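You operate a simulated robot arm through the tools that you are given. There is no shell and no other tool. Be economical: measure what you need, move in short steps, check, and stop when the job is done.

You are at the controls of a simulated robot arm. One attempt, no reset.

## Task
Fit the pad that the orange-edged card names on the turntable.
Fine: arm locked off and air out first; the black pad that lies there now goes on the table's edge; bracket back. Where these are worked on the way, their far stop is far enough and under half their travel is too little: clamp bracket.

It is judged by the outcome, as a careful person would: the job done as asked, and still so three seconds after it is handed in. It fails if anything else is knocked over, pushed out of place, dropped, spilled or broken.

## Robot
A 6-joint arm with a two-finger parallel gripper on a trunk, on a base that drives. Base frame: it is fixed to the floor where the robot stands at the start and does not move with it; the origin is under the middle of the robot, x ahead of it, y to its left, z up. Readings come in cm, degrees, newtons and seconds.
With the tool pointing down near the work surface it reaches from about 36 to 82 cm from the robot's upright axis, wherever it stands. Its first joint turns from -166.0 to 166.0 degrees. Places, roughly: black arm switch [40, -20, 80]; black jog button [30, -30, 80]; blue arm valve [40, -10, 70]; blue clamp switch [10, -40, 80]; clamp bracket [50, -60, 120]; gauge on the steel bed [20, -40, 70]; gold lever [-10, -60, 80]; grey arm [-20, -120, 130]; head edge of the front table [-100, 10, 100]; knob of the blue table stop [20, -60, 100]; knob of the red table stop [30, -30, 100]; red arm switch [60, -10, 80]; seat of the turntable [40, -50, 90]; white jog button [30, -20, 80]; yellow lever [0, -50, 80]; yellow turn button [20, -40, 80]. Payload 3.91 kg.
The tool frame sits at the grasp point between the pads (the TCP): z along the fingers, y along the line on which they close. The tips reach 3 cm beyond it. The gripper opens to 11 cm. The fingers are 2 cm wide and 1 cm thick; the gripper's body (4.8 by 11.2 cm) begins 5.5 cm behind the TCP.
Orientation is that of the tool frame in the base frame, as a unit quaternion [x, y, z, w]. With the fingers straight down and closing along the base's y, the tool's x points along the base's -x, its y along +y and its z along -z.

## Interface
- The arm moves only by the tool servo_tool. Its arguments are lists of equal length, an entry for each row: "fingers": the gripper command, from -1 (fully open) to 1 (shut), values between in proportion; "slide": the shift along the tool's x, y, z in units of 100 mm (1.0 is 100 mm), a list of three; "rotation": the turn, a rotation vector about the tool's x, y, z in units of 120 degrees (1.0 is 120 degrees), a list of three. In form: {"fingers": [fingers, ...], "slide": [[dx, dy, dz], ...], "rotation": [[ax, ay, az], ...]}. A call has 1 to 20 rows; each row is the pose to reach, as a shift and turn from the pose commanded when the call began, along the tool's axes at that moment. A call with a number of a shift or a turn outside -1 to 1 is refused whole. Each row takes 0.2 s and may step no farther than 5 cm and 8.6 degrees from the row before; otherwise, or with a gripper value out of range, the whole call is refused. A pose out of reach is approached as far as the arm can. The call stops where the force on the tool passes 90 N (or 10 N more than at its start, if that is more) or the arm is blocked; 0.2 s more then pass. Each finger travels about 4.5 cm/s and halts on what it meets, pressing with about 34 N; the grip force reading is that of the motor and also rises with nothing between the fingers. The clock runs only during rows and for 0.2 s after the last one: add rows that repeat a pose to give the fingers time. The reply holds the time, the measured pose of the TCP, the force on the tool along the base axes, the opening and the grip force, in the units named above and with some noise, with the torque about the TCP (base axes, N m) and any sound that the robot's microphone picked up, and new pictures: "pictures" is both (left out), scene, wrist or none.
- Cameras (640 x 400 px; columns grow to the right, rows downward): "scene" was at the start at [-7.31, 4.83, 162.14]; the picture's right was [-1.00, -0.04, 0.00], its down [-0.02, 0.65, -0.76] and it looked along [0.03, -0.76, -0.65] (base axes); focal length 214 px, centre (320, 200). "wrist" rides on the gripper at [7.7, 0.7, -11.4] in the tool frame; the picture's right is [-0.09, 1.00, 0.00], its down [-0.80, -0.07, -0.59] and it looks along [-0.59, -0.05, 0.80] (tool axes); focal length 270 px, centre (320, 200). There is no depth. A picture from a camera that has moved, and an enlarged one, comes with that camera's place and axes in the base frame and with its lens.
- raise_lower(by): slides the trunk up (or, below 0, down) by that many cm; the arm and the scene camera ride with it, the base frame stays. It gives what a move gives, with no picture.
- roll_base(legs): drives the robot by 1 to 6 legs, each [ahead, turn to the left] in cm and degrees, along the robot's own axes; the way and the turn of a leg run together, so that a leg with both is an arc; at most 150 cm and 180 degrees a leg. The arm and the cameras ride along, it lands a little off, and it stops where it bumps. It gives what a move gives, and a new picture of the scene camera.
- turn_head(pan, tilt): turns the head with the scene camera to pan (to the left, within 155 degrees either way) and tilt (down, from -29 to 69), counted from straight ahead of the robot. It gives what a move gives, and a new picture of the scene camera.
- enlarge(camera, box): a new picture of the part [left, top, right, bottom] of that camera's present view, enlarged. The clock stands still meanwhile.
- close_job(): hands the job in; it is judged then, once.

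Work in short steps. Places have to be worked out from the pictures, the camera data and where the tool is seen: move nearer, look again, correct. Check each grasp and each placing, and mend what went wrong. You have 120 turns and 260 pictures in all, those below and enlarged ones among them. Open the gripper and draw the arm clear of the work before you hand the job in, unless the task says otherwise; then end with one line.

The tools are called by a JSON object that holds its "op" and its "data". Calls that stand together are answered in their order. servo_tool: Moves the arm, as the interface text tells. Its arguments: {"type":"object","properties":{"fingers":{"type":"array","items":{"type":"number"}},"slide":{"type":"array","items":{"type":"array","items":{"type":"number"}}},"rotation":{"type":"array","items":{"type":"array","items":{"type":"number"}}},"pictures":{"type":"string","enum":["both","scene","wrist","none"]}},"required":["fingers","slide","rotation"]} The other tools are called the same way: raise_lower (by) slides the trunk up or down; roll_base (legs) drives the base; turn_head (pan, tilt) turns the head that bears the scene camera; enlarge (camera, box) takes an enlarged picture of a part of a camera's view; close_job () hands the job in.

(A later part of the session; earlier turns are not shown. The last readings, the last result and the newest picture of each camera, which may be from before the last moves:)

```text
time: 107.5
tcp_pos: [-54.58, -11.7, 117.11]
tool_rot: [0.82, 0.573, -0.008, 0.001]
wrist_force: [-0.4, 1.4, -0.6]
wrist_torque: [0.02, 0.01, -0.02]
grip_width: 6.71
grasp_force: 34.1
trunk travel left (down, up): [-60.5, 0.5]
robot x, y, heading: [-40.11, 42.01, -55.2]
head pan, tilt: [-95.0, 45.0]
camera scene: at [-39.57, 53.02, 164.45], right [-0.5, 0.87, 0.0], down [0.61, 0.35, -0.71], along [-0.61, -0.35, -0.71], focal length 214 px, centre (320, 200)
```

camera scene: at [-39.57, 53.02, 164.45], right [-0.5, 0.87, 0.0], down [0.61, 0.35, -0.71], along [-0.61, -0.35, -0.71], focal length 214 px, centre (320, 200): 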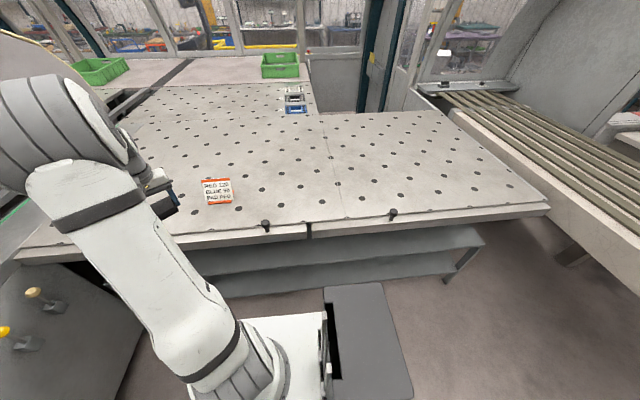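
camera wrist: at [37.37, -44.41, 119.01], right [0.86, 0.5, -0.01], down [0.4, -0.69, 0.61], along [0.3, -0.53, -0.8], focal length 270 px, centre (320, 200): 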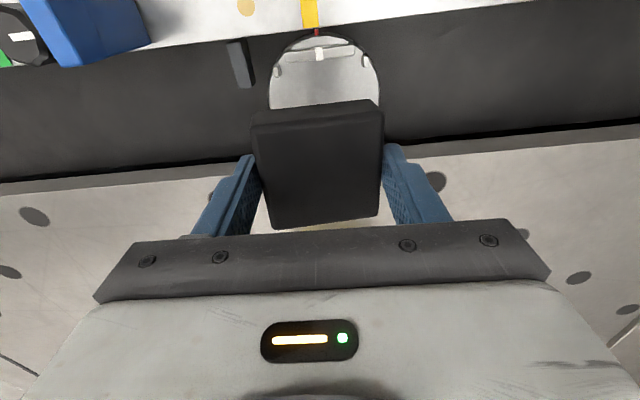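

Turning the base 46° right will carry the held pad right over the spot near the edge.

{"op": "roll_base", "data": {"legs": [[0, -46.5]]}}

{"op": "enlarge", "data": {"camera": "wrist", "box": [0, 0, 640, 400]}}

```text
time: 110.0
tcp_pos: [-89.33, 15.16, 117.12]
tool_rot: [0.978, 0.206, -0.007, -0.003]
wrist_force: [-0.2, -0.4, -1.9]
wrist_torque: [0.02, -0.02, 0.03]
grip_width: 6.71
grasp_force: 34.3
trunk travel left (down, up): [-60.5, 0.5]
robot x, y, heading: [-39.75, 42.21, -101.1]
head pan, tilt: [-95.0, 45.0]
camera scene: at [-31.4, 48.82, 164.46], right [0.27, 0.96, 0.0], down [0.68, -0.19, -0.71], along [-0.68, 0.19, -0.71], focal length 214 px, centre (320, 200)
```

scene: 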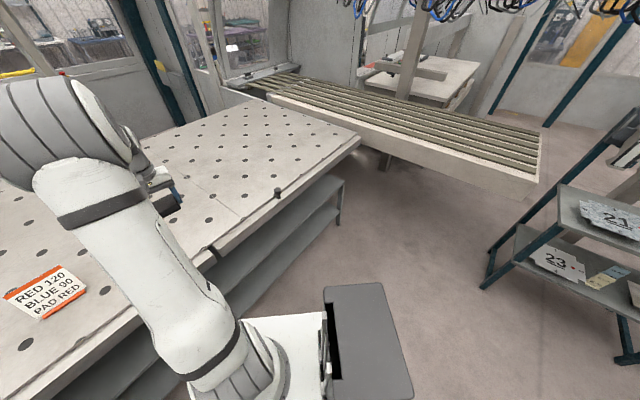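

```text
1.00 times, centred on (320, 200) of wrist (not enlarged: the box is as wide or as high as the picture)
camera zoom: at [-82.04, 17.49, 128.4], right [0.32, -0.95, -0.01], down [-0.75, -0.26, 0.6], along [-0.57, -0.19, -0.8], focal length 270 px, centre (320, 200)
```

zoom: 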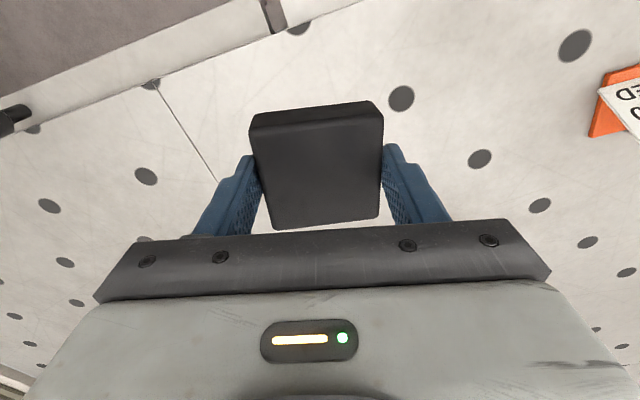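

The pad hangs over the table about 11 cm inside the edge. I move 3 cm toward the edge and lower.

{"op": "servo_tool", "data": {"fingers": [1, 1, 1, 1], "slide": [[0.1, 0, 0.25], [0.2, 0, 0.5], [0.3, 0, 0.75], [0.3, 0, 1.0]], "rotation": [[0, 0, 0], [0, 0, 0], [0, 0, 0], [0, 0, 0]], "pictures": "wrist"}}

{"op": "servo_tool", "data": {"fingers": [1, 1, 1, 1, 1, 1], "slide": [[0, 0, 0.15], [0, 0, 0.3], [0, 0, 0.36], [0, 0, 0.42], [0, 0, 0.46], [0, 0, 0.5]], "rotation": [[0, 0, 0], [0, 0, 0], [0, 0, 0], [0, 0, 0], [0, 0, 0], [0, 0, 0]], "pictures": "wrist"}}

```text
time: 111.0
tcp_pos: [-86.81, 16.58, 107.0]
tool_rot: [0.978, 0.206, -0.008, -0.003]
wrist_force: [-0.1, 0.5, -1.5]
wrist_torque: [0.01, -0.02, 0.02]
grip_width: 6.7
grasp_force: 34.1
trunk travel left (down, up): [-60.5, 0.5]
robot x, y, heading: [-39.39, 42.42, -101.1]
head pan, tilt: [-95.0, 45.0]
camera wrist: at [-79.44, 19.06, 118.36], right [0.32, -0.95, -0.01], down [-0.75, -0.26, 0.6], along [-0.57, -0.19, -0.8], focal length 270 px, centre (320, 200)
```

wrist: 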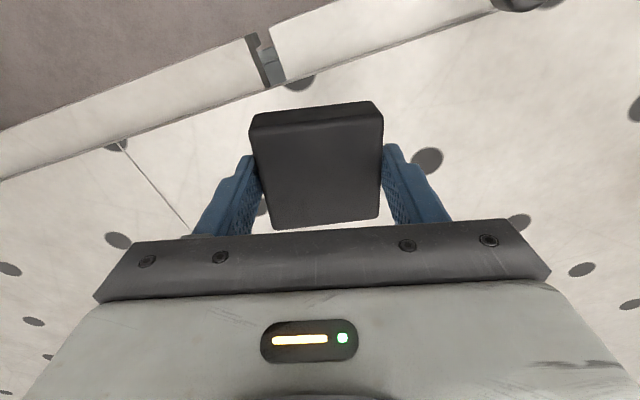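

```text
time: 112.4
tcp_pos: [-86.71, 16.5, 101.94]
tool_rot: [0.979, 0.206, -0.006, -0.004]
wrist_force: [0.5, -0.2, -0.9]
wrist_torque: [-0.01, 0.02, 0.01]
grip_width: 6.68
grasp_force: 34.2
trunk travel left (down, up): [-60.5, 0.5]
robot x, y, heading: [-39.39, 41.99, -100.9]
head pan, tilt: [-95.0, 45.0]
camera wrist: at [-79.46, 18.9, 113.3], right [0.32, -0.95, -0.01], down [-0.75, -0.26, 0.61], along [-0.57, -0.19, -0.8], focal length 270 px, centre (320, 200)
```

wrist: 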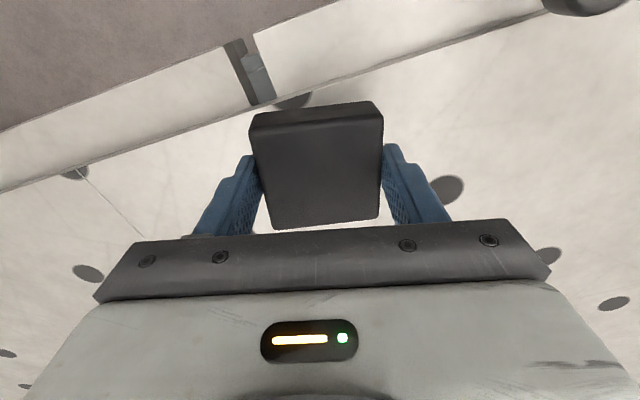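

No contact yet; I lower in fine steps until I feel the table.

{"op": "servo_tool", "data": {"fingers": [1, 1, 1, 1, 1, 1], "slide": [[0, 0, 0.05], [0, 0, 0.1], [0, 0, 0.14], [0, 0, 0.18], [0, 0, 0.22], [0, 0, 0.25]], "rotation": [[0, 0, 0], [0, 0, 0], [0, 0, 0], [0, 0, 0], [0, 0, 0], [0, 0, 0]], "pictures": "wrist"}}

```text
time: 113.8
tcp_pos: [-86.83, 16.46, 99.47]
tool_rot: [0.979, 0.206, -0.007, -0.004]
wrist_force: [-0.3, -0.6, -1.6]
wrist_torque: [-0.02, 0.02, -0.01]
grip_width: 6.66
grasp_force: 34.1
trunk travel left (down, up): [-60.5, 0.5]
robot x, y, heading: [-39.21, 42.38, -101.1]
head pan, tilt: [-95.0, 45.0]
camera wrist: at [-79.53, 18.83, 110.84], right [0.32, -0.95, -0.01], down [-0.75, -0.26, 0.61], along [-0.57, -0.19, -0.8], focal length 270 px, centre (320, 200)
```

wrist: 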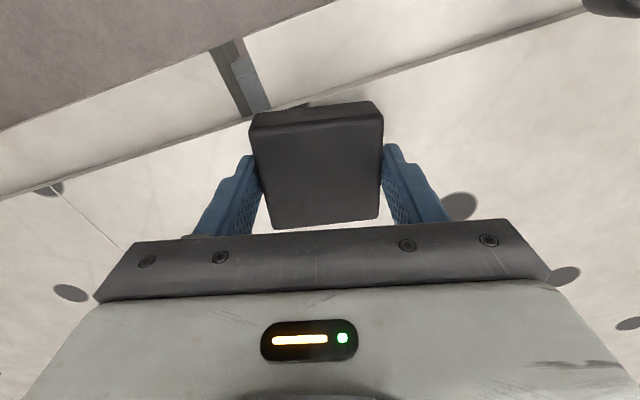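

The table is lower than reckoned, so the edge strip is nearer than I thought. I shift 3.5 cm inward and keep lowering.

{"op": "servo_tool", "data": {"fingers": [1, 1, 1, 1, 1, 1], "slide": [[-0.2, 0, 0], [-0.35, 0, 0], [-0.35, 0, 0.06], [-0.35, 0, 0.1], [-0.35, 0, 0.14], [-0.35, 0, 0.18]], "rotation": [[0, 0, 0], [0, 0, 0], [0, 0, 0], [0, 0, 0], [0, 0, 0], [0, 0, 0]], "pictures": "wrist"}}

```text
time: 115.2
tcp_pos: [-90.1, 14.82, 98.19]
tool_rot: [0.979, 0.205, -0.009, -0.001]
wrist_force: [-3.3, 5.2, 30.5]
wrist_torque: [-0.37, -1.2, 0.17]
grip_width: 6.59
grasp_force: 33.4
trunk travel left (down, up): [-60.5, 0.5]
robot x, y, heading: [-39.25, 41.63, -100.9]
head pan, tilt: [-95.0, 45.0]
camera wrist: at [-82.69, 17.41, 109.47], right [0.32, -0.95, -0.01], down [-0.75, -0.26, 0.61], along [-0.58, -0.19, -0.79], focal length 270 px, centre (320, 200)
```

wrist: 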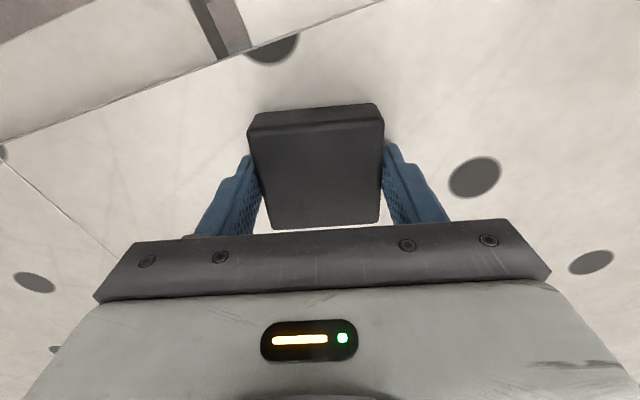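

Contact with the table (30 N). I ease up slightly and release.

{"op": "servo_tool", "data": {"fingers": [1, 0.2, -0.2, -0.5, -0.5], "slide": [[0, 0, -0.03], [0, 0, -0.03], [0, 0, -0.03], [0, 0, -0.03], [0, 0, -0.03]], "rotation": [[0, 0, 0], [0, 0, 0], [0, 0, 0], [0, 0, 0], [0, 0, 0]], "pictures": "none"}}

{"op": "servo_tool", "data": {"fingers": [-0.5, -0.5, -0.5, -0.5], "slide": [[0, 0, -0.2], [0, 0, -0.5], [0, 0, -0.8], [0, 0, -1.0]], "rotation": [[0, 0, 0], [0, 0, 0], [0, 0, 0], [0, 0, 0]], "pictures": "wrist"}}

```text
time: 116.4
tcp_pos: [-89.95, 14.89, 98.17]
tool_rot: [0.979, 0.206, -0.007, -0.003]
wrist_force: [0.8, -0.3, -0.5]
wrist_torque: [0.01, 0.02, 0.02]
grip_width: 8.25
grasp_force: 0.1
trunk travel left (down, up): [-60.5, 0.5]
robot x, y, heading: [-39.55, 42.48, -101.0]
head pan, tilt: [-95.0, 45.0]
```

```text
time: 117.4
tcp_pos: [-89.68, 14.79, 108.16]
tool_rot: [0.979, 0.206, -0.006, -0.002]
wrist_force: [-0.6, -0.4, 0.4]
wrist_torque: [0.03, 0.0, 0.02]
grip_width: 8.24
grasp_force: 0.0
trunk travel left (down, up): [-60.5, 0.5]
robot x, y, heading: [-39.64, 42.26, -100.7]
head pan, tilt: [-95.0, 45.0]
camera wrist: at [-82.37, 17.32, 119.48], right [0.32, -0.95, -0.01], down [-0.75, -0.26, 0.61], along [-0.57, -0.19, -0.8], focal length 270 px, centre (320, 200)
```

wrist: 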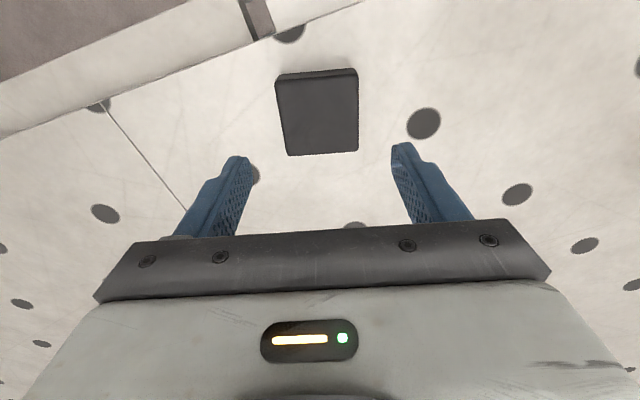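

The black pad lies flat near the table's edge. I rise and drive back toward the red pad.

{"op": "servo_tool", "data": {"fingers": [-0.5, -0.5, -0.5], "slide": [[0, 0, -0.3], [0, 0, -0.6], [0, 0, -0.9]], "rotation": [[0, 0, 0], [0, 0, 0], [0, 0, 0]], "pictures": "none"}}

{"op": "roll_base", "data": {"legs": [[0, 46.2], [55, 0]]}}

{"op": "enlarge", "data": {"camera": "wrist", "box": [0, 0, 640, 400]}}

```text
time: 118.2
tcp_pos: [-89.77, 14.81, 117.25]
tool_rot: [0.979, 0.206, -0.008, -0.003]
wrist_force: [-0.6, -0.8, -0.1]
wrist_torque: [-0.02, -0.01, 0.02]
grip_width: 8.25
grasp_force: 0.2
trunk travel left (down, up): [-60.5, 0.5]
robot x, y, heading: [-39.53, 42.25, -100.9]
head pan, tilt: [-95.0, 45.0]
```

```text
time: 123.5
tcp_pos: [-22.42, -58.1, 117.12]
tool_rot: [0.817, 0.576, -0.007, 0.0]
wrist_force: [0.8, -0.3, -0.3]
wrist_torque: [0.01, 0.02, 0.01]
grip_width: 8.24
grasp_force: 0.0
trunk travel left (down, up): [-60.5, 0.5]
robot x, y, heading: [-7.28, -2.75, -54.6]
head pan, tilt: [-95.0, 45.0]
camera scene: at [-6.51, 8.16, 164.45], right [-0.5, 0.86, 0.0], down [0.61, 0.36, -0.71], along [-0.61, -0.36, -0.71], focal length 214 px, centre (320, 200)
```

scene: 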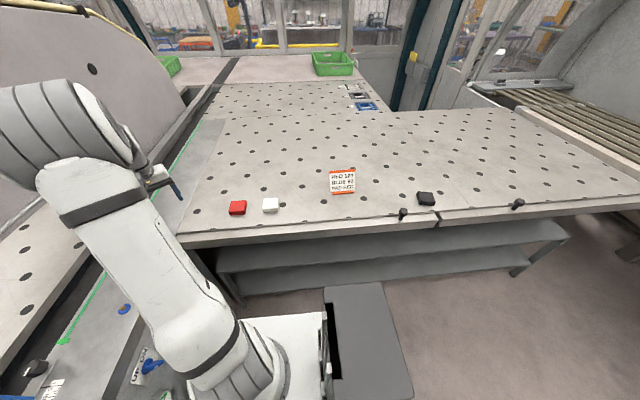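

```text
1.00 times, centred on (320, 200) of wrist (not enlarged: the box is as wide or as high as the picture)
camera zoom: at [-19.19, -51.02, 128.53], right [0.91, -0.42, -0.01], down [-0.33, -0.72, 0.61], along [-0.26, -0.55, -0.8], focal length 270 px, centre (320, 200)
```

zoom: 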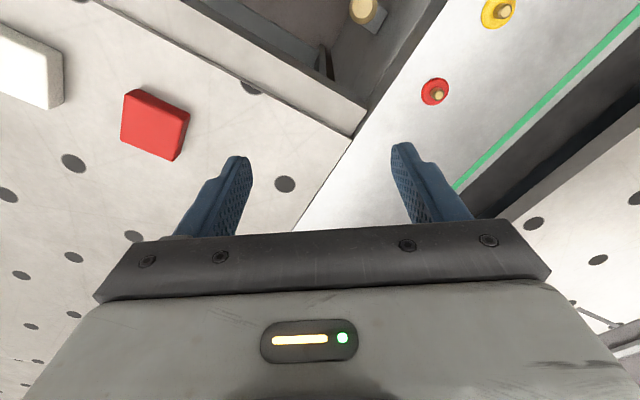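

The red pad is at about [-43,-54,97]. I move over it for a square look.

{"op": "servo_tool", "data": {"fingers": [-1, -1, -1], "slide": [[-0.05, -0.33, 0], [-0.1, -0.66, 0], [-0.16, -1.0, 0]], "rotation": [[0, 0, 0], [0, 0, 0], [0, 0, 0]], "pictures": "none"}}

{"op": "servo_tool", "data": {"fingers": [-1, -1, -1], "slide": [[-0.05, -0.33, 0], [-0.1, -0.66, 0], [-0.16, -1.0, 0]], "rotation": [[0, 0, 0], [0, 0, 0], [0, 0, 0]], "pictures": "wrist"}}

{"op": "enlarge", "data": {"camera": "wrist", "box": [240, 20, 400, 140]}}

```text
time: 124.3
tcp_pos: [-32.44, -56.27, 117.36]
tool_rot: [0.818, 0.575, -0.008, 0.001]
wrist_force: [0.5, 0.7, -0.7]
wrist_torque: [-0.02, -0.02, 0.01]
grip_width: 10.98
grasp_force: 0.1
trunk travel left (down, up): [-60.5, 0.5]
robot x, y, heading: [-7.36, -2.66, -54.9]
head pan, tilt: [-95.0, 45.0]
```

```text
time: 125.1
tcp_pos: [-42.5, -54.4, 117.56]
tool_rot: [0.817, 0.576, -0.008, 0.001]
wrist_force: [0.4, 1.0, 0.4]
wrist_torque: [-0.02, 0.01, -0.03]
grip_width: 11.02
grasp_force: 0.1
trunk travel left (down, up): [-60.5, 0.5]
robot x, y, heading: [-7.1, -2.5, -54.9]
head pan, tilt: [-95.0, 45.0]
camera wrist: at [-39.25, -47.18, 128.78], right [0.91, -0.42, -0.01], down [-0.33, -0.72, 0.6], along [-0.26, -0.55, -0.8], focal length 270 px, centre (320, 200)
```

wrist: 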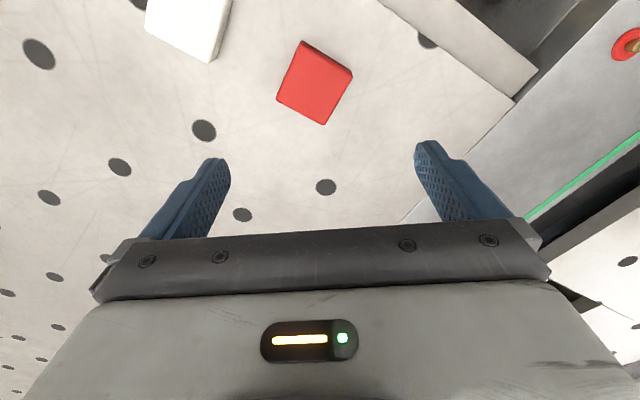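

```text
3.33 times, centred on (320, 80) of wrist
camera zoom: at [-39.25, -47.18, 128.78], right [0.91, -0.42, -0.01], down [-0.33, -0.72, 0.6], along [-0.26, -0.55, -0.8], focal length 901 px, centre (320, 600)
```

zoom: 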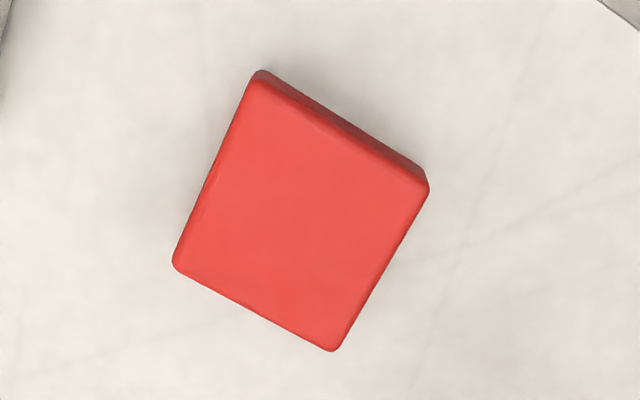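

The red pad is a 6.3 cm square, edges nearly parallel to the machine. I turn the wrist 33° to match and centre over it while descending.

{"op": "servo_tool", "data": {"fingers": [-1, -1, -1, -1], "slide": [[-0.02, -0.04, 0.2], [-0.04, -0.08, 0.4], [-0.05, -0.115, 0.65], [-0.05, -0.115, 0.9]], "rotation": [[0, 0, 0.07], [0, 0, 0.14], [0, 0, 0.21], [0, 0, 0.275]], "pictures": "wrist"}}

```text
time: 126.1
tcp_pos: [-43.82, -54.38, 108.39]
tool_rot: [0.948, 0.318, -0.007, 0.003]
wrist_force: [1.0, 0.5, 0.7]
wrist_torque: [0.03, 0.01, -0.02]
grip_width: 11.01
grasp_force: 0.2
trunk travel left (down, up): [-60.5, 0.5]
robot x, y, heading: [-7.33, -2.25, -54.9]
head pan, tilt: [-95.0, 45.0]
camera wrist: at [-37.23, -50.19, 119.69], right [0.53, -0.85, 0.0], down [-0.67, -0.42, 0.61], along [-0.51, -0.32, -0.8], focal length 270 px, centre (320, 200)
```

wrist: 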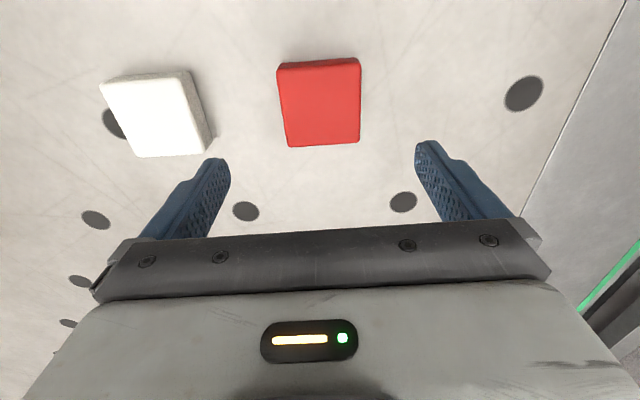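

Aligned; white pad clears the finger by over 4 cm. I descend to near grip height.

{"op": "servo_tool", "data": {"fingers": [-1, -1, -1, -1], "slide": [[0.05, 0, 0.35], [0.05, 0, 0.65], [0.05, 0, 0.85], [0.05, 0, 0.95]], "rotation": [[0, 0, 0], [0, 0, 0], [0, 0, 0], [0, 0, 0]], "pictures": "wrist"}}

```text
time: 127.1
tcp_pos: [-43.4, -54.25, 98.85]
tool_rot: [0.947, 0.321, -0.007, 0.003]
wrist_force: [0.7, -0.8, -0.6]
wrist_torque: [0.03, 0.01, -0.01]
grip_width: 10.98
grasp_force: 0.1
trunk travel left (down, up): [-60.5, 0.5]
robot x, y, heading: [-7.34, -2.85, -54.8]
head pan, tilt: [-95.0, 45.0]
camera wrist: at [-36.97, -49.99, 110.19], right [0.53, -0.85, 0.0], down [-0.67, -0.42, 0.61], along [-0.51, -0.33, -0.79], focal length 270 px, centre (320, 200)
```

wrist: 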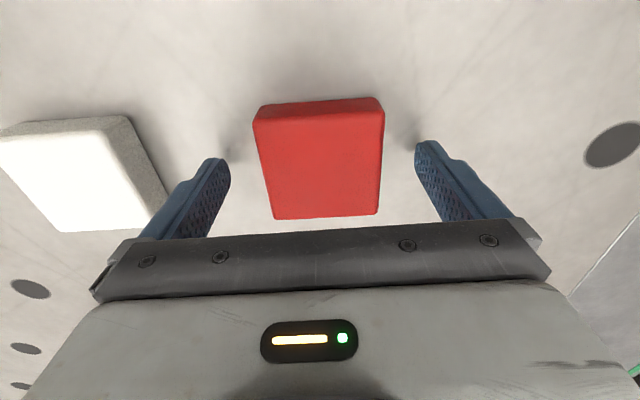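

Same relation as with the black pad in the grip. I go 3 mm lower and close.

{"op": "servo_tool", "data": {"fingers": [-1, -0.4, 0.2, 0.7, 1, 1, 1], "slide": [[0, 0, 0.04], [0, 0, 0.04], [0, 0, 0.04], [0, 0, 0.04], [0, 0, 0.04], [0, 0, 0.04], [0, 0, 0.04]], "rotation": [[0, 0, 0], [0, 0, 0], [0, 0, 0], [0, 0, 0], [0, 0, 0], [0, 0, 0], [0, 0, 0]], "pictures": "none"}}

{"op": "servo_tool", "data": {"fingers": [1, 1, 1, 1, 1], "slide": [[0, 0, -0.1], [0, 0, -0.3], [0, 0, -0.5], [0, 0, -0.7], [0, 0, -0.95]], "rotation": [[0, 0, 0], [0, 0, 0], [0, 0, 0], [0, 0, 0], [0, 0, 0]], "pictures": "wrist"}}

```text
time: 128.7
tcp_pos: [-43.36, -54.35, 98.59]
tool_rot: [0.947, 0.321, -0.008, 0.002]
wrist_force: [1.0, 0.5, -0.3]
wrist_torque: [-0.02, 0.03, -0.02]
grip_width: 6.55
grasp_force: 33.7
trunk travel left (down, up): [-60.5, 0.5]
robot x, y, heading: [-7.17, -2.51, -55.0]
head pan, tilt: [-95.0, 45.0]
```

```text
time: 129.9
tcp_pos: [-43.28, -54.35, 108.2]
tool_rot: [0.947, 0.321, -0.008, 0.002]
wrist_force: [0.0, -0.7, -1.2]
wrist_torque: [-0.01, 0.03, -0.01]
grip_width: 6.55
grasp_force: 33.7
trunk travel left (down, up): [-60.5, 0.5]
robot x, y, heading: [-7.21, -3.0, -55.0]
head pan, tilt: [-95.0, 45.0]
camera wrist: at [-36.76, -50.12, 119.54], right [0.53, -0.85, 0.0], down [-0.67, -0.42, 0.61], along [-0.51, -0.33, -0.8], focal length 270 px, centre (320, 200)
```

wrist: 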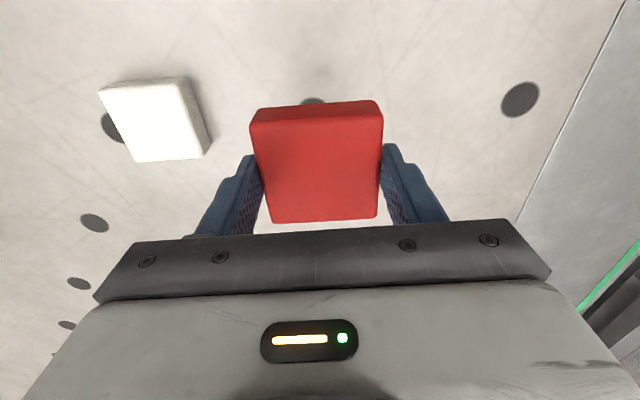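

Red pad held (6.55 cm). I lift higher, then back the base 4 cm and turn it left so the pad swings toward the turntable.

{"op": "servo_tool", "data": {"fingers": [1, 1, 1], "slide": [[0, 0, -0.4], [0, 0, -0.8], [0, 0, -1.0]], "rotation": [[0, 0, 0], [0, 0, 0], [0, 0, 0]], "pictures": "none"}}

{"op": "roll_base", "data": {"legs": [[-4, 0], [0, 75]]}}

{"op": "enlarge", "data": {"camera": "wrist", "box": [0, 0, 640, 400]}}

```text
time: 130.7
tcp_pos: [-43.12, -54.22, 118.0]
tool_rot: [0.947, 0.321, -0.007, 0.002]
wrist_force: [0.9, 0.4, -0.9]
wrist_torque: [0.01, 0.02, 0.01]
grip_width: 6.53
grasp_force: 33.9
trunk travel left (down, up): [-60.5, 0.5]
robot x, y, heading: [-7.45, -2.63, -54.6]
head pan, tilt: [-95.0, 45.0]
```

```text
time: 134.8
tcp_pos: [32.39, -46.17, 118.01]
tool_rot: [0.546, 0.838, -0.004, 0.006]
wrist_force: [-1.0, 0.4, -1.5]
wrist_torque: [0.02, -0.02, -0.01]
grip_width: 6.51
grasp_force: 34.3
trunk travel left (down, up): [-60.5, 0.5]
robot x, y, heading: [-9.09, -0.1, 21.1]
head pan, tilt: [-95.0, 45.0]
camera scene: at [-19.37, 3.0, 164.44], right [-0.96, -0.28, 0.0], down [-0.2, 0.68, -0.71], along [0.2, -0.68, -0.71], focal length 214 px, centre (320, 200)
```

scene: 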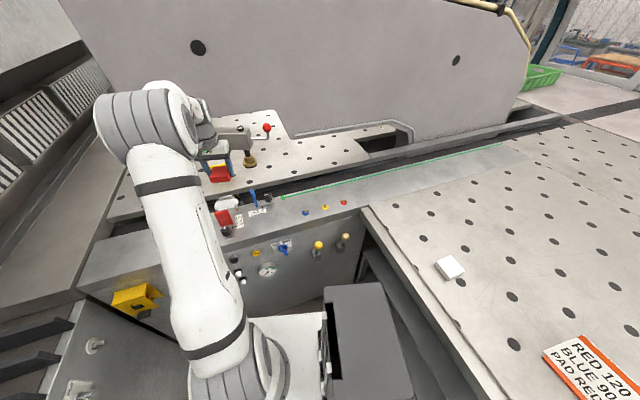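

```text
1.00 times, centred on (320, 200) of wrist (not enlarged: the box is as wide or as high as the picture)
camera zoom: at [29.72, -38.83, 129.34], right [0.95, 0.32, 0.0], down [0.25, -0.75, 0.61], along [0.2, -0.57, -0.8], focal length 270 px, centre (320, 200)
```

zoom: 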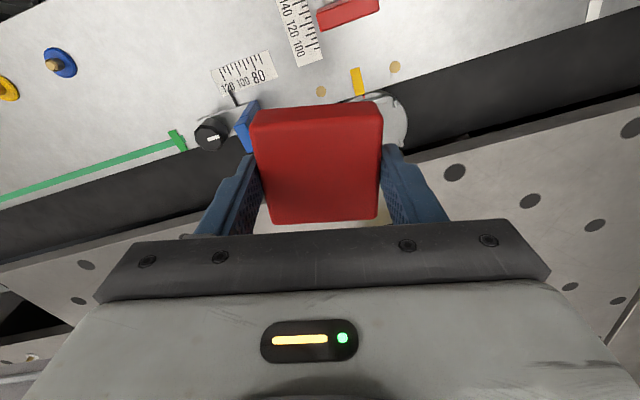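

The red pad is now near the seat. I move over the black pad's former pick pose [41.55,-51.4] with its yaw (35.3°).

{"op": "servo_tool", "data": {"fingers": [1, 1, 1, 1], "slide": [[-0.21, 0.16, 0], [-0.42, 0.31, 0], [-0.64, 0.47, 0], [-0.85, 0.627, 0]], "rotation": [[0, 0, -0.025], [0, 0, -0.05], [0, 0, -0.075], [0, 0, -0.096]], "pictures": "none"}}

{"op": "servo_tool", "data": {"fingers": [1, 1, 1, 1], "slide": [[0, 0, 0.3], [0, 0, 0.6], [0, 0, 0.8], [0, 0, 1.0]], "rotation": [[0, 0, 0], [0, 0, 0], [0, 0, 0], [0, 0, 0]], "pictures": "wrist"}}

{"op": "enlarge", "data": {"camera": "wrist", "box": [220, 20, 420, 150]}}

```text
time: 135.8
tcp_pos: [41.68, -51.38, 118.26]
tool_rot: [0.459, 0.889, -0.005, 0.005]
wrist_force: [-0.1, -0.1, -0.5]
wrist_torque: [0.03, 0.02, 0.0]
grip_width: 6.52
grasp_force: 33.9
trunk travel left (down, up): [-60.5, 0.5]
robot x, y, heading: [-9.03, 0.07, 20.9]
head pan, tilt: [-95.0, 45.0]
```

```text
time: 136.8
tcp_pos: [41.64, -51.59, 108.2]
tool_rot: [0.459, 0.888, -0.005, 0.006]
wrist_force: [1.0, -0.3, -1.2]
wrist_torque: [-0.01, 0.03, -0.01]
grip_width: 6.53
grasp_force: 34.2
trunk travel left (down, up): [-60.5, 0.5]
robot x, y, heading: [-9.27, -0.25, 21.0]
head pan, tilt: [-95.0, 45.0]
camera wrist: at [37.53, -44.78, 119.51], right [0.86, 0.5, 0.0], down [0.4, -0.69, 0.61], along [0.3, -0.52, -0.8], focal length 270 px, centre (320, 200)
```

wrist: 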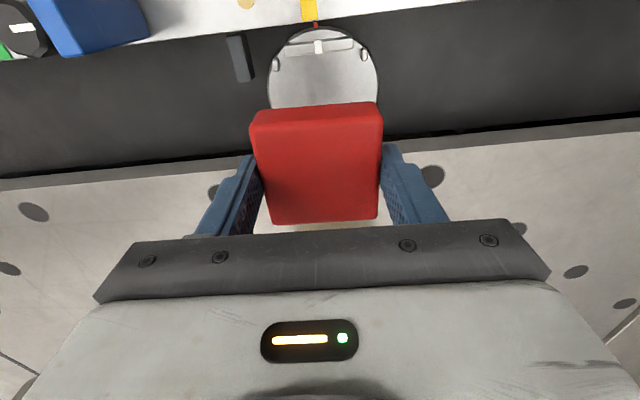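

```text
3.08 times, centred on (320, 85) of wrist
camera zoom: at [37.53, -44.78, 119.51], right [0.86, 0.5, 0.0], down [0.4, -0.69, 0.61], along [0.3, -0.52, -0.8], focal length 832 px, centre (320, 554)
```

zoom: 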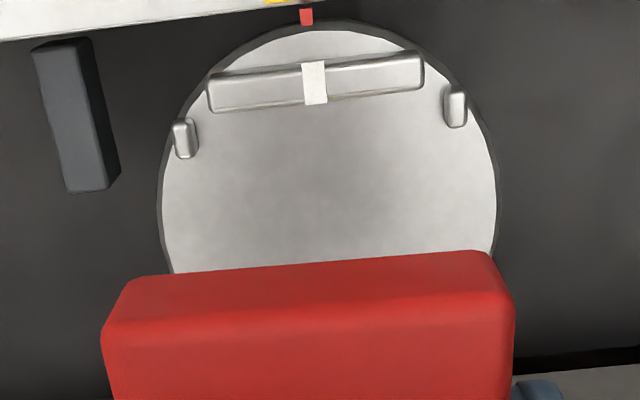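

The seat is a flat disk with rails and pegs. The pad needs a slight shift (+0.2 cm along t, ~+0.4 cm toward the front rail); I apply it and lower to just above the pegs to compare.

{"op": "servo_tool", "data": {"fingers": [1, 1, 1, 1], "slide": [[0.04, 0.02, 0.3], [0.04, 0.02, 0.55], [0.04, 0.02, 0.7], [0.04, 0.02, 0.8]], "rotation": [[0, 0, 0], [0, 0, 0], [0, 0, 0], [0, 0, 0]], "pictures": "wrist"}}

{"op": "enlarge", "data": {"camera": "wrist", "box": [220, 30, 420, 240]}}

```text
time: 137.8
tcp_pos: [41.89, -51.25, 100.18]
tool_rot: [0.46, 0.888, -0.005, 0.005]
wrist_force: [0.5, 0.4, -1.2]
wrist_torque: [-0.01, -0.02, 0.04]
grip_width: 6.55
grasp_force: 33.6
trunk travel left (down, up): [-60.5, 0.5]
robot x, y, heading: [-8.91, 0.04, 21.2]
head pan, tilt: [-95.0, 45.0]
camera wrist: at [37.68, -44.45, 111.39], right [0.86, 0.5, 0.0], down [0.4, -0.69, 0.61], along [0.3, -0.52, -0.8], focal length 270 px, centre (320, 200)
```

wrist: 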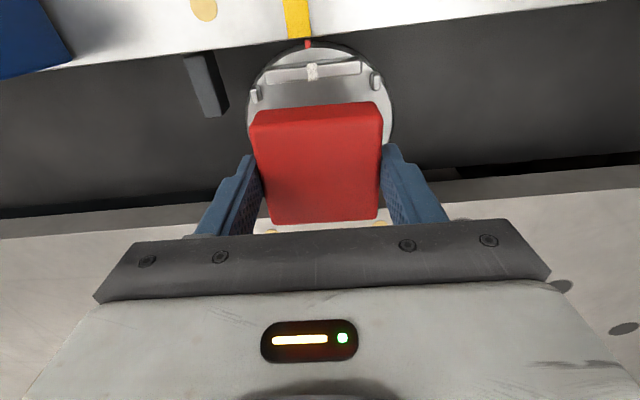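

```text
1.90 times, centred on (320, 135) of wrist
camera zoom: at [37.68, -44.45, 111.39], right [0.86, 0.5, 0.0], down [0.4, -0.69, 0.61], along [0.3, -0.52, -0.8], focal length 515 px, centre (320, 324)
```

zoom: 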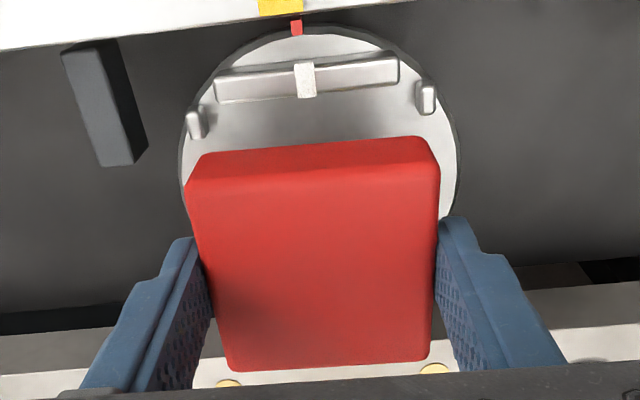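

Laterally centred. I shift 3 mm forward and lower in fine steps until contact.

{"op": "servo_tool", "data": {"fingers": [1, 1, 1, 1, 1, 1, 1, 1], "slide": [[0.03, 0, 0.08], [0.03, 0, 0.16], [0.03, 0, 0.22], [0.03, 0, 0.26], [0.03, 0, 0.3], [0.03, 0, 0.34], [0.03, 0, 0.37], [0.03, 0, 0.4]], "rotation": [[0, 0, 0], [0, 0, 0], [0, 0, 0], [0, 0, 0], [0, 0, 0], [0, 0, 0], [0, 0, 0], [0, 0, 0]], "pictures": "wrist"}}

{"op": "enlarge", "data": {"camera": "wrist", "box": [220, 30, 420, 240]}}

```text
time: 139.6
tcp_pos: [41.54, -50.83, 96.02]
tool_rot: [0.46, 0.888, -0.005, 0.006]
wrist_force: [0.4, 0.3, -0.6]
wrist_torque: [0.01, -0.02, 0.02]
grip_width: 6.54
grasp_force: 34.0
trunk travel left (down, up): [-60.5, 0.5]
robot x, y, heading: [-8.55, 0.03, 21.0]
head pan, tilt: [-95.0, 45.0]
camera wrist: at [37.4, -44.13, 107.49], right [0.86, 0.5, 0.0], down [0.4, -0.69, 0.61], along [0.3, -0.53, -0.79], focal length 270 px, centre (320, 200)
```

wrist: 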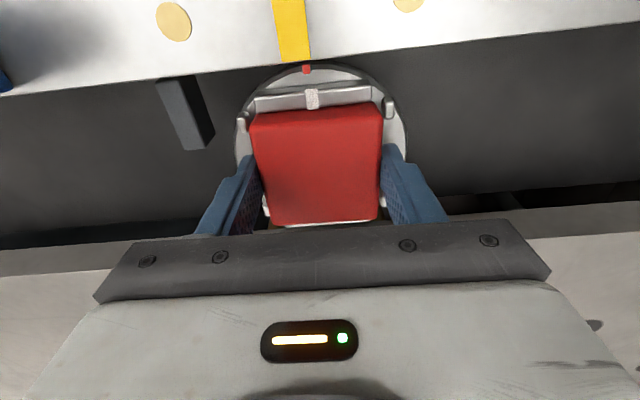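

```text
1.90 times, centred on (320, 135) of wrist
camera zoom: at [37.4, -44.13, 107.49], right [0.86, 0.5, 0.0], down [0.4, -0.69, 0.61], along [0.3, -0.53, -0.79], focal length 515 px, centre (320, 324)
```

zoom: 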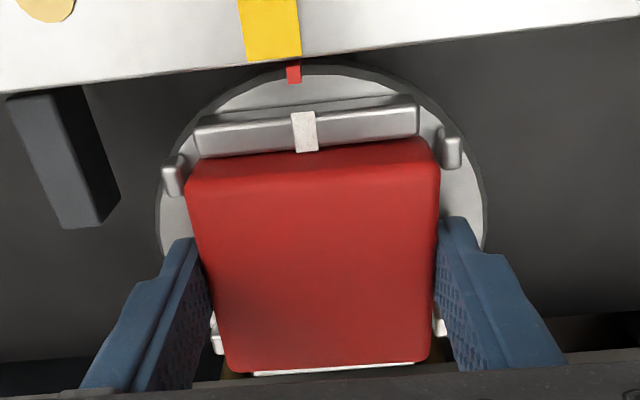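

It's between pegs and rails, very near the front rail. I ease 1.5 mm back and keep lowering until contact.

{"op": "servo_tool", "data": {"fingers": [1, 1, 1, 1, 1, 1], "slide": [[-0.02, 0, 0.0], [-0.02, 0, 0.03], [-0.02, 0, 0.06], [-0.02, 0, 0.09], [-0.02, 0, 0.12], [-0.02, 0, 0.15]], "rotation": [[0, 0, 0], [0, 0, 0], [0, 0, 0], [0, 0, 0], [0, 0, 0], [0, 0, 0]], "pictures": "wrist"}}

{"op": "enlarge", "data": {"camera": "wrist", "box": [220, 30, 420, 240]}}

```text
time: 141.0
tcp_pos: [41.62, -51.01, 95.59]
tool_rot: [0.46, 0.888, -0.007, 0.014]
wrist_force: [0.4, 6.1, 58.9]
wrist_torque: [1.2, -0.28, 0.04]
grip_width: 6.53
grasp_force: 34.1
trunk travel left (down, up): [-60.5, 0.5]
robot x, y, heading: [-9.09, -0.21, 21.0]
head pan, tilt: [-95.0, 45.0]
camera wrist: at [37.41, -44.12, 106.85], right [0.86, 0.5, 0.0], down [0.39, -0.68, 0.62], along [0.31, -0.53, -0.79], focal length 270 px, centre (320, 200)
```

wrist: 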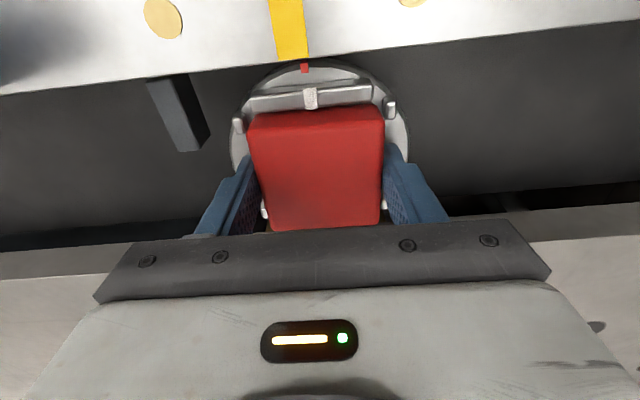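

```text
1.90 times, centred on (320, 135) of wrist
camera zoom: at [37.41, -44.12, 106.85], right [0.86, 0.5, 0.0], down [0.39, -0.68, 0.62], along [0.31, -0.53, -0.79], focal length 515 px, centre (320, 324)
```

zoom: 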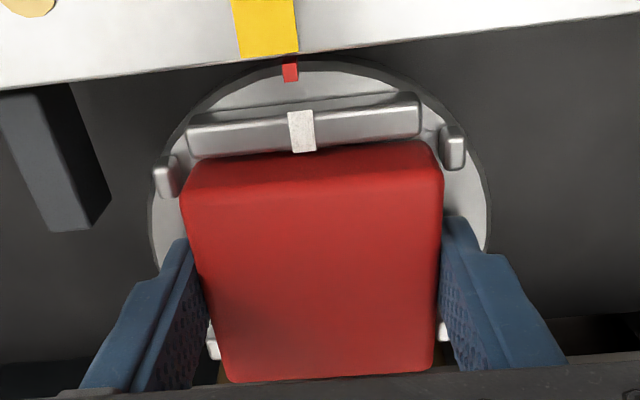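

Contact (59 N) at the expected seated height. I ease up, release, and inspect.

{"op": "servo_tool", "data": {"fingers": [1, 0.3, -0.2, -0.6, -0.6], "slide": [[0, 0, -0.1], [0, 0, -0.1], [0, 0, -0.1], [0, 0, -0.1], [0, 0, -0.1]], "rotation": [[0, 0, 0], [0, 0, 0], [0, 0, 0], [0, 0, 0], [0, 0, 0]], "pictures": "none"}}

{"op": "servo_tool", "data": {"fingers": [-0.8, -1, -1, -1, -1], "slide": [[0, 0, -0.2], [0, 0, -0.4], [0, 0, -0.6], [0, 0, -0.8], [0, 0, -1.0]], "rotation": [[0, 0, 0], [0, 0, 0], [0, 0, 0], [0, 0, 0], [0, 0, 0]], "pictures": "wrist"}}

{"op": "enlarge", "data": {"camera": "wrist", "box": [240, 20, 400, 170]}}

```text
time: 142.2
tcp_pos: [41.48, -51.09, 95.58]
tool_rot: [0.459, 0.888, -0.003, 0.004]
wrist_force: [-4.8, 1.7, 13.2]
wrist_torque: [0.52, -0.29, 0.17]
grip_width: 8.64
grasp_force: 0.0
trunk travel left (down, up): [-60.5, 0.5]
robot x, y, heading: [-8.58, -0.27, 21.0]
head pan, tilt: [-95.0, 45.0]
```

```text
time: 143.4
tcp_pos: [41.6, -50.95, 105.74]
tool_rot: [0.459, 0.889, -0.005, 0.006]
wrist_force: [-0.4, 0.4, 0.1]
wrist_torque: [0.01, -0.05, 0.0]
grip_width: 10.98
grasp_force: 0.0
trunk travel left (down, up): [-60.5, 0.5]
robot x, y, heading: [-8.79, -0.08, 21.2]
head pan, tilt: [-95.0, 45.0]
camera wrist: at [37.53, -44.17, 116.99], right [0.86, 0.5, 0.0], down [0.4, -0.69, 0.61], along [0.3, -0.53, -0.79], focal length 270 px, centre (320, 200)
```

wrist: 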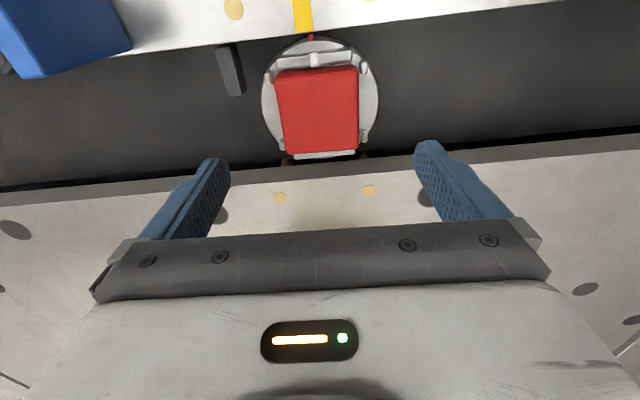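

```text
2.67 times, centred on (320, 95) of wrist
camera zoom: at [37.53, -44.17, 116.99], right [0.86, 0.5, 0.0], down [0.4, -0.69, 0.61], along [0.3, -0.53, -0.79], focal length 721 px, centre (320, 480)
```

zoom: 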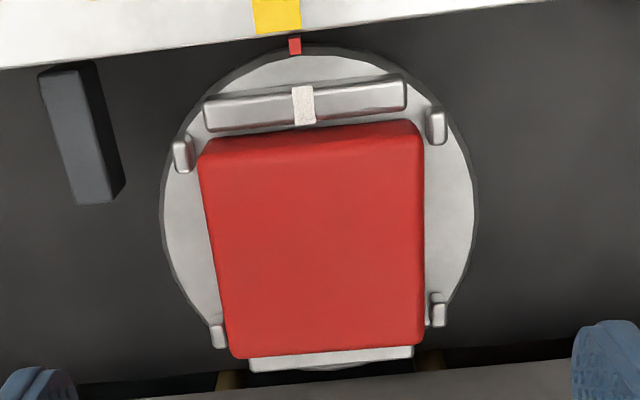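

The red pad sits flat between pegs and rails (top at the same height as the black one had). Now the bracket must go back; I draw the arm in and up before moving the base.

{"op": "servo_tool", "data": {"fingers": [-1, -1, -1, -1], "slide": [[0, 0, -0.4], [0.25, 0, -0.7], [0.6, 0, -0.9], [0.95, 0, -1.0]], "rotation": [[0, 0, 0], [0, 0, 0], [0, 0, 0], [0, 0, 0]], "pictures": "none"}}

{"op": "servo_tool", "data": {"fingers": [-0.5, -0.2, -0.2, -0.2], "slide": [[0.2, 0, -0.4], [0.4, 0, -0.7], [0.6, 0, -0.9], [0.8, 0, -1.0]], "rotation": [[0, 0, 0], [0, 0, 0], [0, 0, 0], [0, 0, 0]], "pictures": "none"}}

{"op": "roll_base", "data": {"legs": [[0, -21], [8.5, 0]]}}

{"op": "enlarge", "data": {"camera": "wrist", "box": [0, 0, 640, 400]}}

```text
time: 144.4
tcp_pos: [35.88, -42.61, 115.55]
tool_rot: [0.459, 0.888, -0.005, 0.007]
wrist_force: [-0.6, 0.7, 0.5]
wrist_torque: [-0.01, 0.0, -0.01]
grip_width: 11.03
grasp_force: 0.1
trunk travel left (down, up): [-60.5, 0.5]
robot x, y, heading: [-8.64, -0.06, 21.2]
head pan, tilt: [-95.0, 45.0]
```

```text
time: 145.4
tcp_pos: [31.39, -36.26, 125.49]
tool_rot: [0.46, 0.888, -0.005, 0.007]
wrist_force: [0.2, 0.8, -0.2]
wrist_torque: [-0.02, 0.0, 0.03]
grip_width: 6.62
grasp_force: 0.1
trunk travel left (down, up): [-60.5, 0.5]
robot x, y, heading: [-8.63, -0.14, 21.2]
head pan, tilt: [-95.0, 45.0]
```

```text
time: 147.6
tcp_pos: [24.94, -47.85, 125.37]
tool_rot: [0.607, 0.794, -0.005, 0.005]
wrist_force: [0.5, -0.1, -0.2]
wrist_torque: [-0.01, 0.03, 0.0]
grip_width: 6.63
grasp_force: 0.0
trunk travel left (down, up): [-60.5, 0.5]
robot x, y, heading: [-0.18, -0.39, 1.4]
head pan, tilt: [-95.0, 45.0]
camera scene: at [-8.92, 6.51, 164.46], right [-1.0, 0.06, 0.0], down [0.04, 0.71, -0.71], along [-0.05, -0.71, -0.71], focal length 214 px, centre (320, 200)
```

scene: 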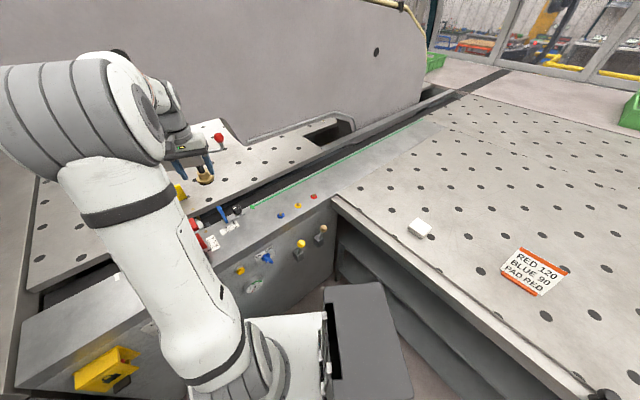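

```text
1.00 times, centred on (320, 200) of wrist (not enlarged: the box is as wide or as high as the picture)
camera zoom: at [23.48, -40.16, 136.69], right [0.98, 0.17, 0.0], down [0.14, -0.78, 0.61], along [0.1, -0.6, -0.8], focal length 270 px, centre (320, 200)
```

zoom: 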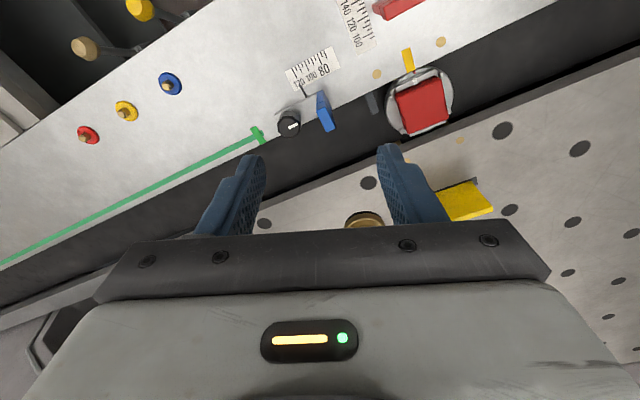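

Knob seen near [25.3,-71.7]. I raise to 133 and turn the wrist to straddle it again, moving in above.

{"op": "servo_tool", "data": {"fingers": [-0.2, -0.2, -0.2, -0.2, -0.2, -0.2, -0.2, -0.2, -0.2, -0.2], "slide": [[0, 0, -0.3], [0, 0, -0.6], [0, 0, -0.8], [-0.2, -0.06, -0.8], [-0.4, -0.12, -0.8], [-0.6, -0.18, -0.8], [-0.8, -0.24, -0.8], [-0.96, -0.29, -0.8], [-0.96, -0.29, -0.8], [-0.96, -0.29, -0.8]], "rotation": [[0, 0, -0.066], [0, 0, -0.132], [0, 0, -0.198], [0, 0, -0.264], [0, 0, -0.33], [0, 0, -0.396], [0, 0, -0.462], [0, 0, -0.528], [0, 0, -0.594], [0, 0, -0.66]], "pictures": "wrist"}}

```text
time: 149.8
tcp_pos: [24.47, -57.77, 133.53]
tool_rot: [-0.039, 0.999, -0.006, 0.0]
wrist_force: [-0.2, 0.7, 0.7]
wrist_torque: [-0.01, -0.01, 0.0]
grip_width: 6.61
grasp_force: 0.1
trunk travel left (down, up): [-60.5, 0.5]
robot x, y, heading: [-0.85, -0.66, 1.4]
head pan, tilt: [-95.0, 45.0]
camera wrist: at [16.48, -57.57, 144.96], right [0.01, 1.0, -0.01], down [0.8, 0.0, 0.6], along [0.6, -0.02, -0.8], focal length 270 px, centre (320, 200)
```

wrist: 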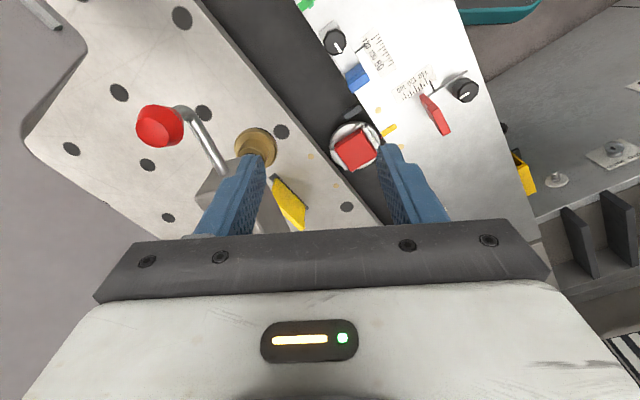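

Knob located at [25.2,-71.7,123]. I move above it.

{"op": "servo_tool", "data": {"fingers": [-0.2, -0.2, -0.2, -0.2], "slide": [[0.02, -0.3, 0], [0.04, -0.6, 0], [0.06, -0.85, 0], [0.08, -1.0, 0]], "rotation": [[0, 0, 0], [0, 0, 0], [0, 0, 0], [0, 0, 0]], "pictures": "none"}}

{"op": "servo_tool", "data": {"fingers": [-0.2, -0.2], "slide": [[0.01, -0.15, 0], [0.02, -0.3, 0]], "rotation": [[0, 0, 0], [0, 0, 0]], "pictures": "wrist"}}

```text
time: 150.8
tcp_pos: [24.1, -66.65, 132.99]
tool_rot: [-0.037, 0.999, -0.008, 0.001]
wrist_force: [0.0, -0.3, -0.4]
wrist_torque: [-0.04, 0.04, -0.01]
grip_width: 6.61
grasp_force: 0.0
out of reach, approached as far as the arm can: row 3, 4
trunk travel left (down, up): [-60.5, 0.5]
robot x, y, heading: [-0.67, -0.02, 1.4]
head pan, tilt: [-95.0, 45.0]
```

```text
time: 151.4
tcp_pos: [23.53, -67.26, 131.95]
tool_rot: [-0.038, 0.999, -0.008, 0.0]
wrist_force: [0.4, 0.6, -0.7]
wrist_torque: [-0.02, 0.0, 0.01]
grip_width: 6.6
grasp_force: 0.2
out of reach, approached as far as the arm can: row 1, 2
trunk travel left (down, up): [-60.5, 0.5]
robot x, y, heading: [-0.74, -0.19, 1.4]
head pan, tilt: [-95.0, 45.0]
camera wrist: at [15.69, -66.92, 143.36], right [0.01, 1.0, -0.02], down [0.8, 0.0, 0.6], along [0.6, -0.02, -0.8], focal length 270 px, centre (320, 200)
```

wrist: 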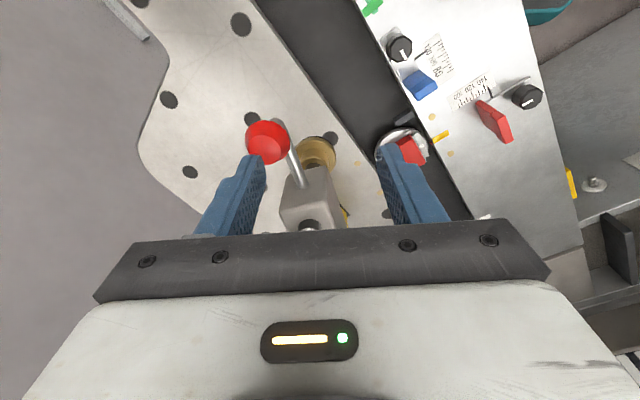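

At this height the straight-down reach ends. I re-base the command with a small trunk move, then tilt the tool 30° outward so it reaches over the knob.

{"op": "raise_lower", "data": {"by": -0.5}}

{"op": "servo_tool", "data": {"fingers": [-0.2, -0.2, -0.2, -0.2], "slide": [[-0.04, 0.08, 0], [-0.08, 0.15, 0], [-0.12, 0.15, 0], [-0.16, 0.15, 0]], "rotation": [[0.063, 0, 0], [0.125, 0, 0], [0.188, 0, 0], [0.25, 0, 0]], "pictures": "wrist"}}

```text
time: 151.9
tcp_pos: [23.61, -67.17, 131.39]
tool_rot: [-0.038, 0.999, -0.008, 0.0]
wrist_force: [-0.4, -0.8, 0.0]
wrist_torque: [-0.03, -0.02, 0.01]
grip_width: 6.62
grasp_force: 0.1
trunk travel left (down, up): [-60.0, 1.0]
robot x, y, heading: [-0.48, 0.07, 1.3]
head pan, tilt: [-95.0, 45.0]
```

```text
time: 152.9
tcp_pos: [25.14, -65.31, 131.48]
tool_rot: [-0.036, 0.963, -0.268, 0.01]
wrist_force: [0.2, 0.0, 0.4]
wrist_torque: [-0.05, 0.0, 0.01]
grip_width: 6.59
grasp_force: 0.0
trunk travel left (down, up): [-60.0, 1.0]
robot x, y, heading: [-0.49, 0.15, 1.2]
head pan, tilt: [-95.0, 45.0]
camera wrist: at [16.7, -59.54, 140.97], right [0.02, 0.86, -0.51], down [0.78, 0.31, 0.55], along [0.63, -0.41, -0.66], focal length 270 px, centre (320, 200)
```

wrist: 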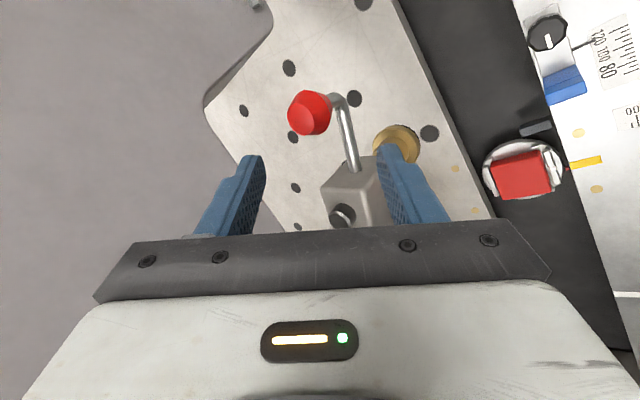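

Knob lies between the finger lines. I advance 9 cm along the tool axis to straddle it.

{"op": "servo_tool", "data": {"fingers": [-0.2, -0.2, -0.2, -0.2], "slide": [[0.05, 0.05, 0.25], [0.05, 0.05, 0.5], [0.05, 0.05, 0.72], [0.05, 0.05, 0.9]], "rotation": [[0, 0, 0], [0, 0, 0], [0, 0, 0], [0, 0, 0]], "pictures": "wrist"}}

```text
time: 153.9
tcp_pos: [25.0, -69.99, 123.44]
tool_rot: [-0.037, 0.963, -0.266, 0.011]
wrist_force: [0.1, 0.7, 0.5]
wrist_torque: [-0.01, -0.02, 0.01]
grip_width: 6.61
grasp_force: 0.2
trunk travel left (down, up): [-60.0, 1.0]
robot x, y, heading: [-0.79, -0.39, 1.3]
head pan, tilt: [-95.0, 45.0]
camera wrist: at [16.61, -64.16, 132.88], right [0.02, 0.86, -0.51], down [0.78, 0.3, 0.55], along [0.62, -0.41, -0.66], focal length 270 px, centre (320, 200)
```

wrist: 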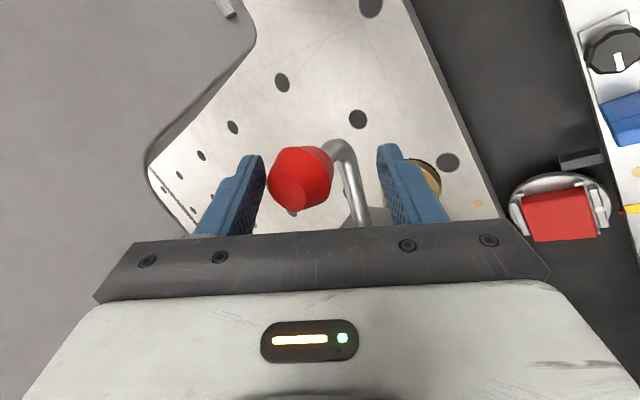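

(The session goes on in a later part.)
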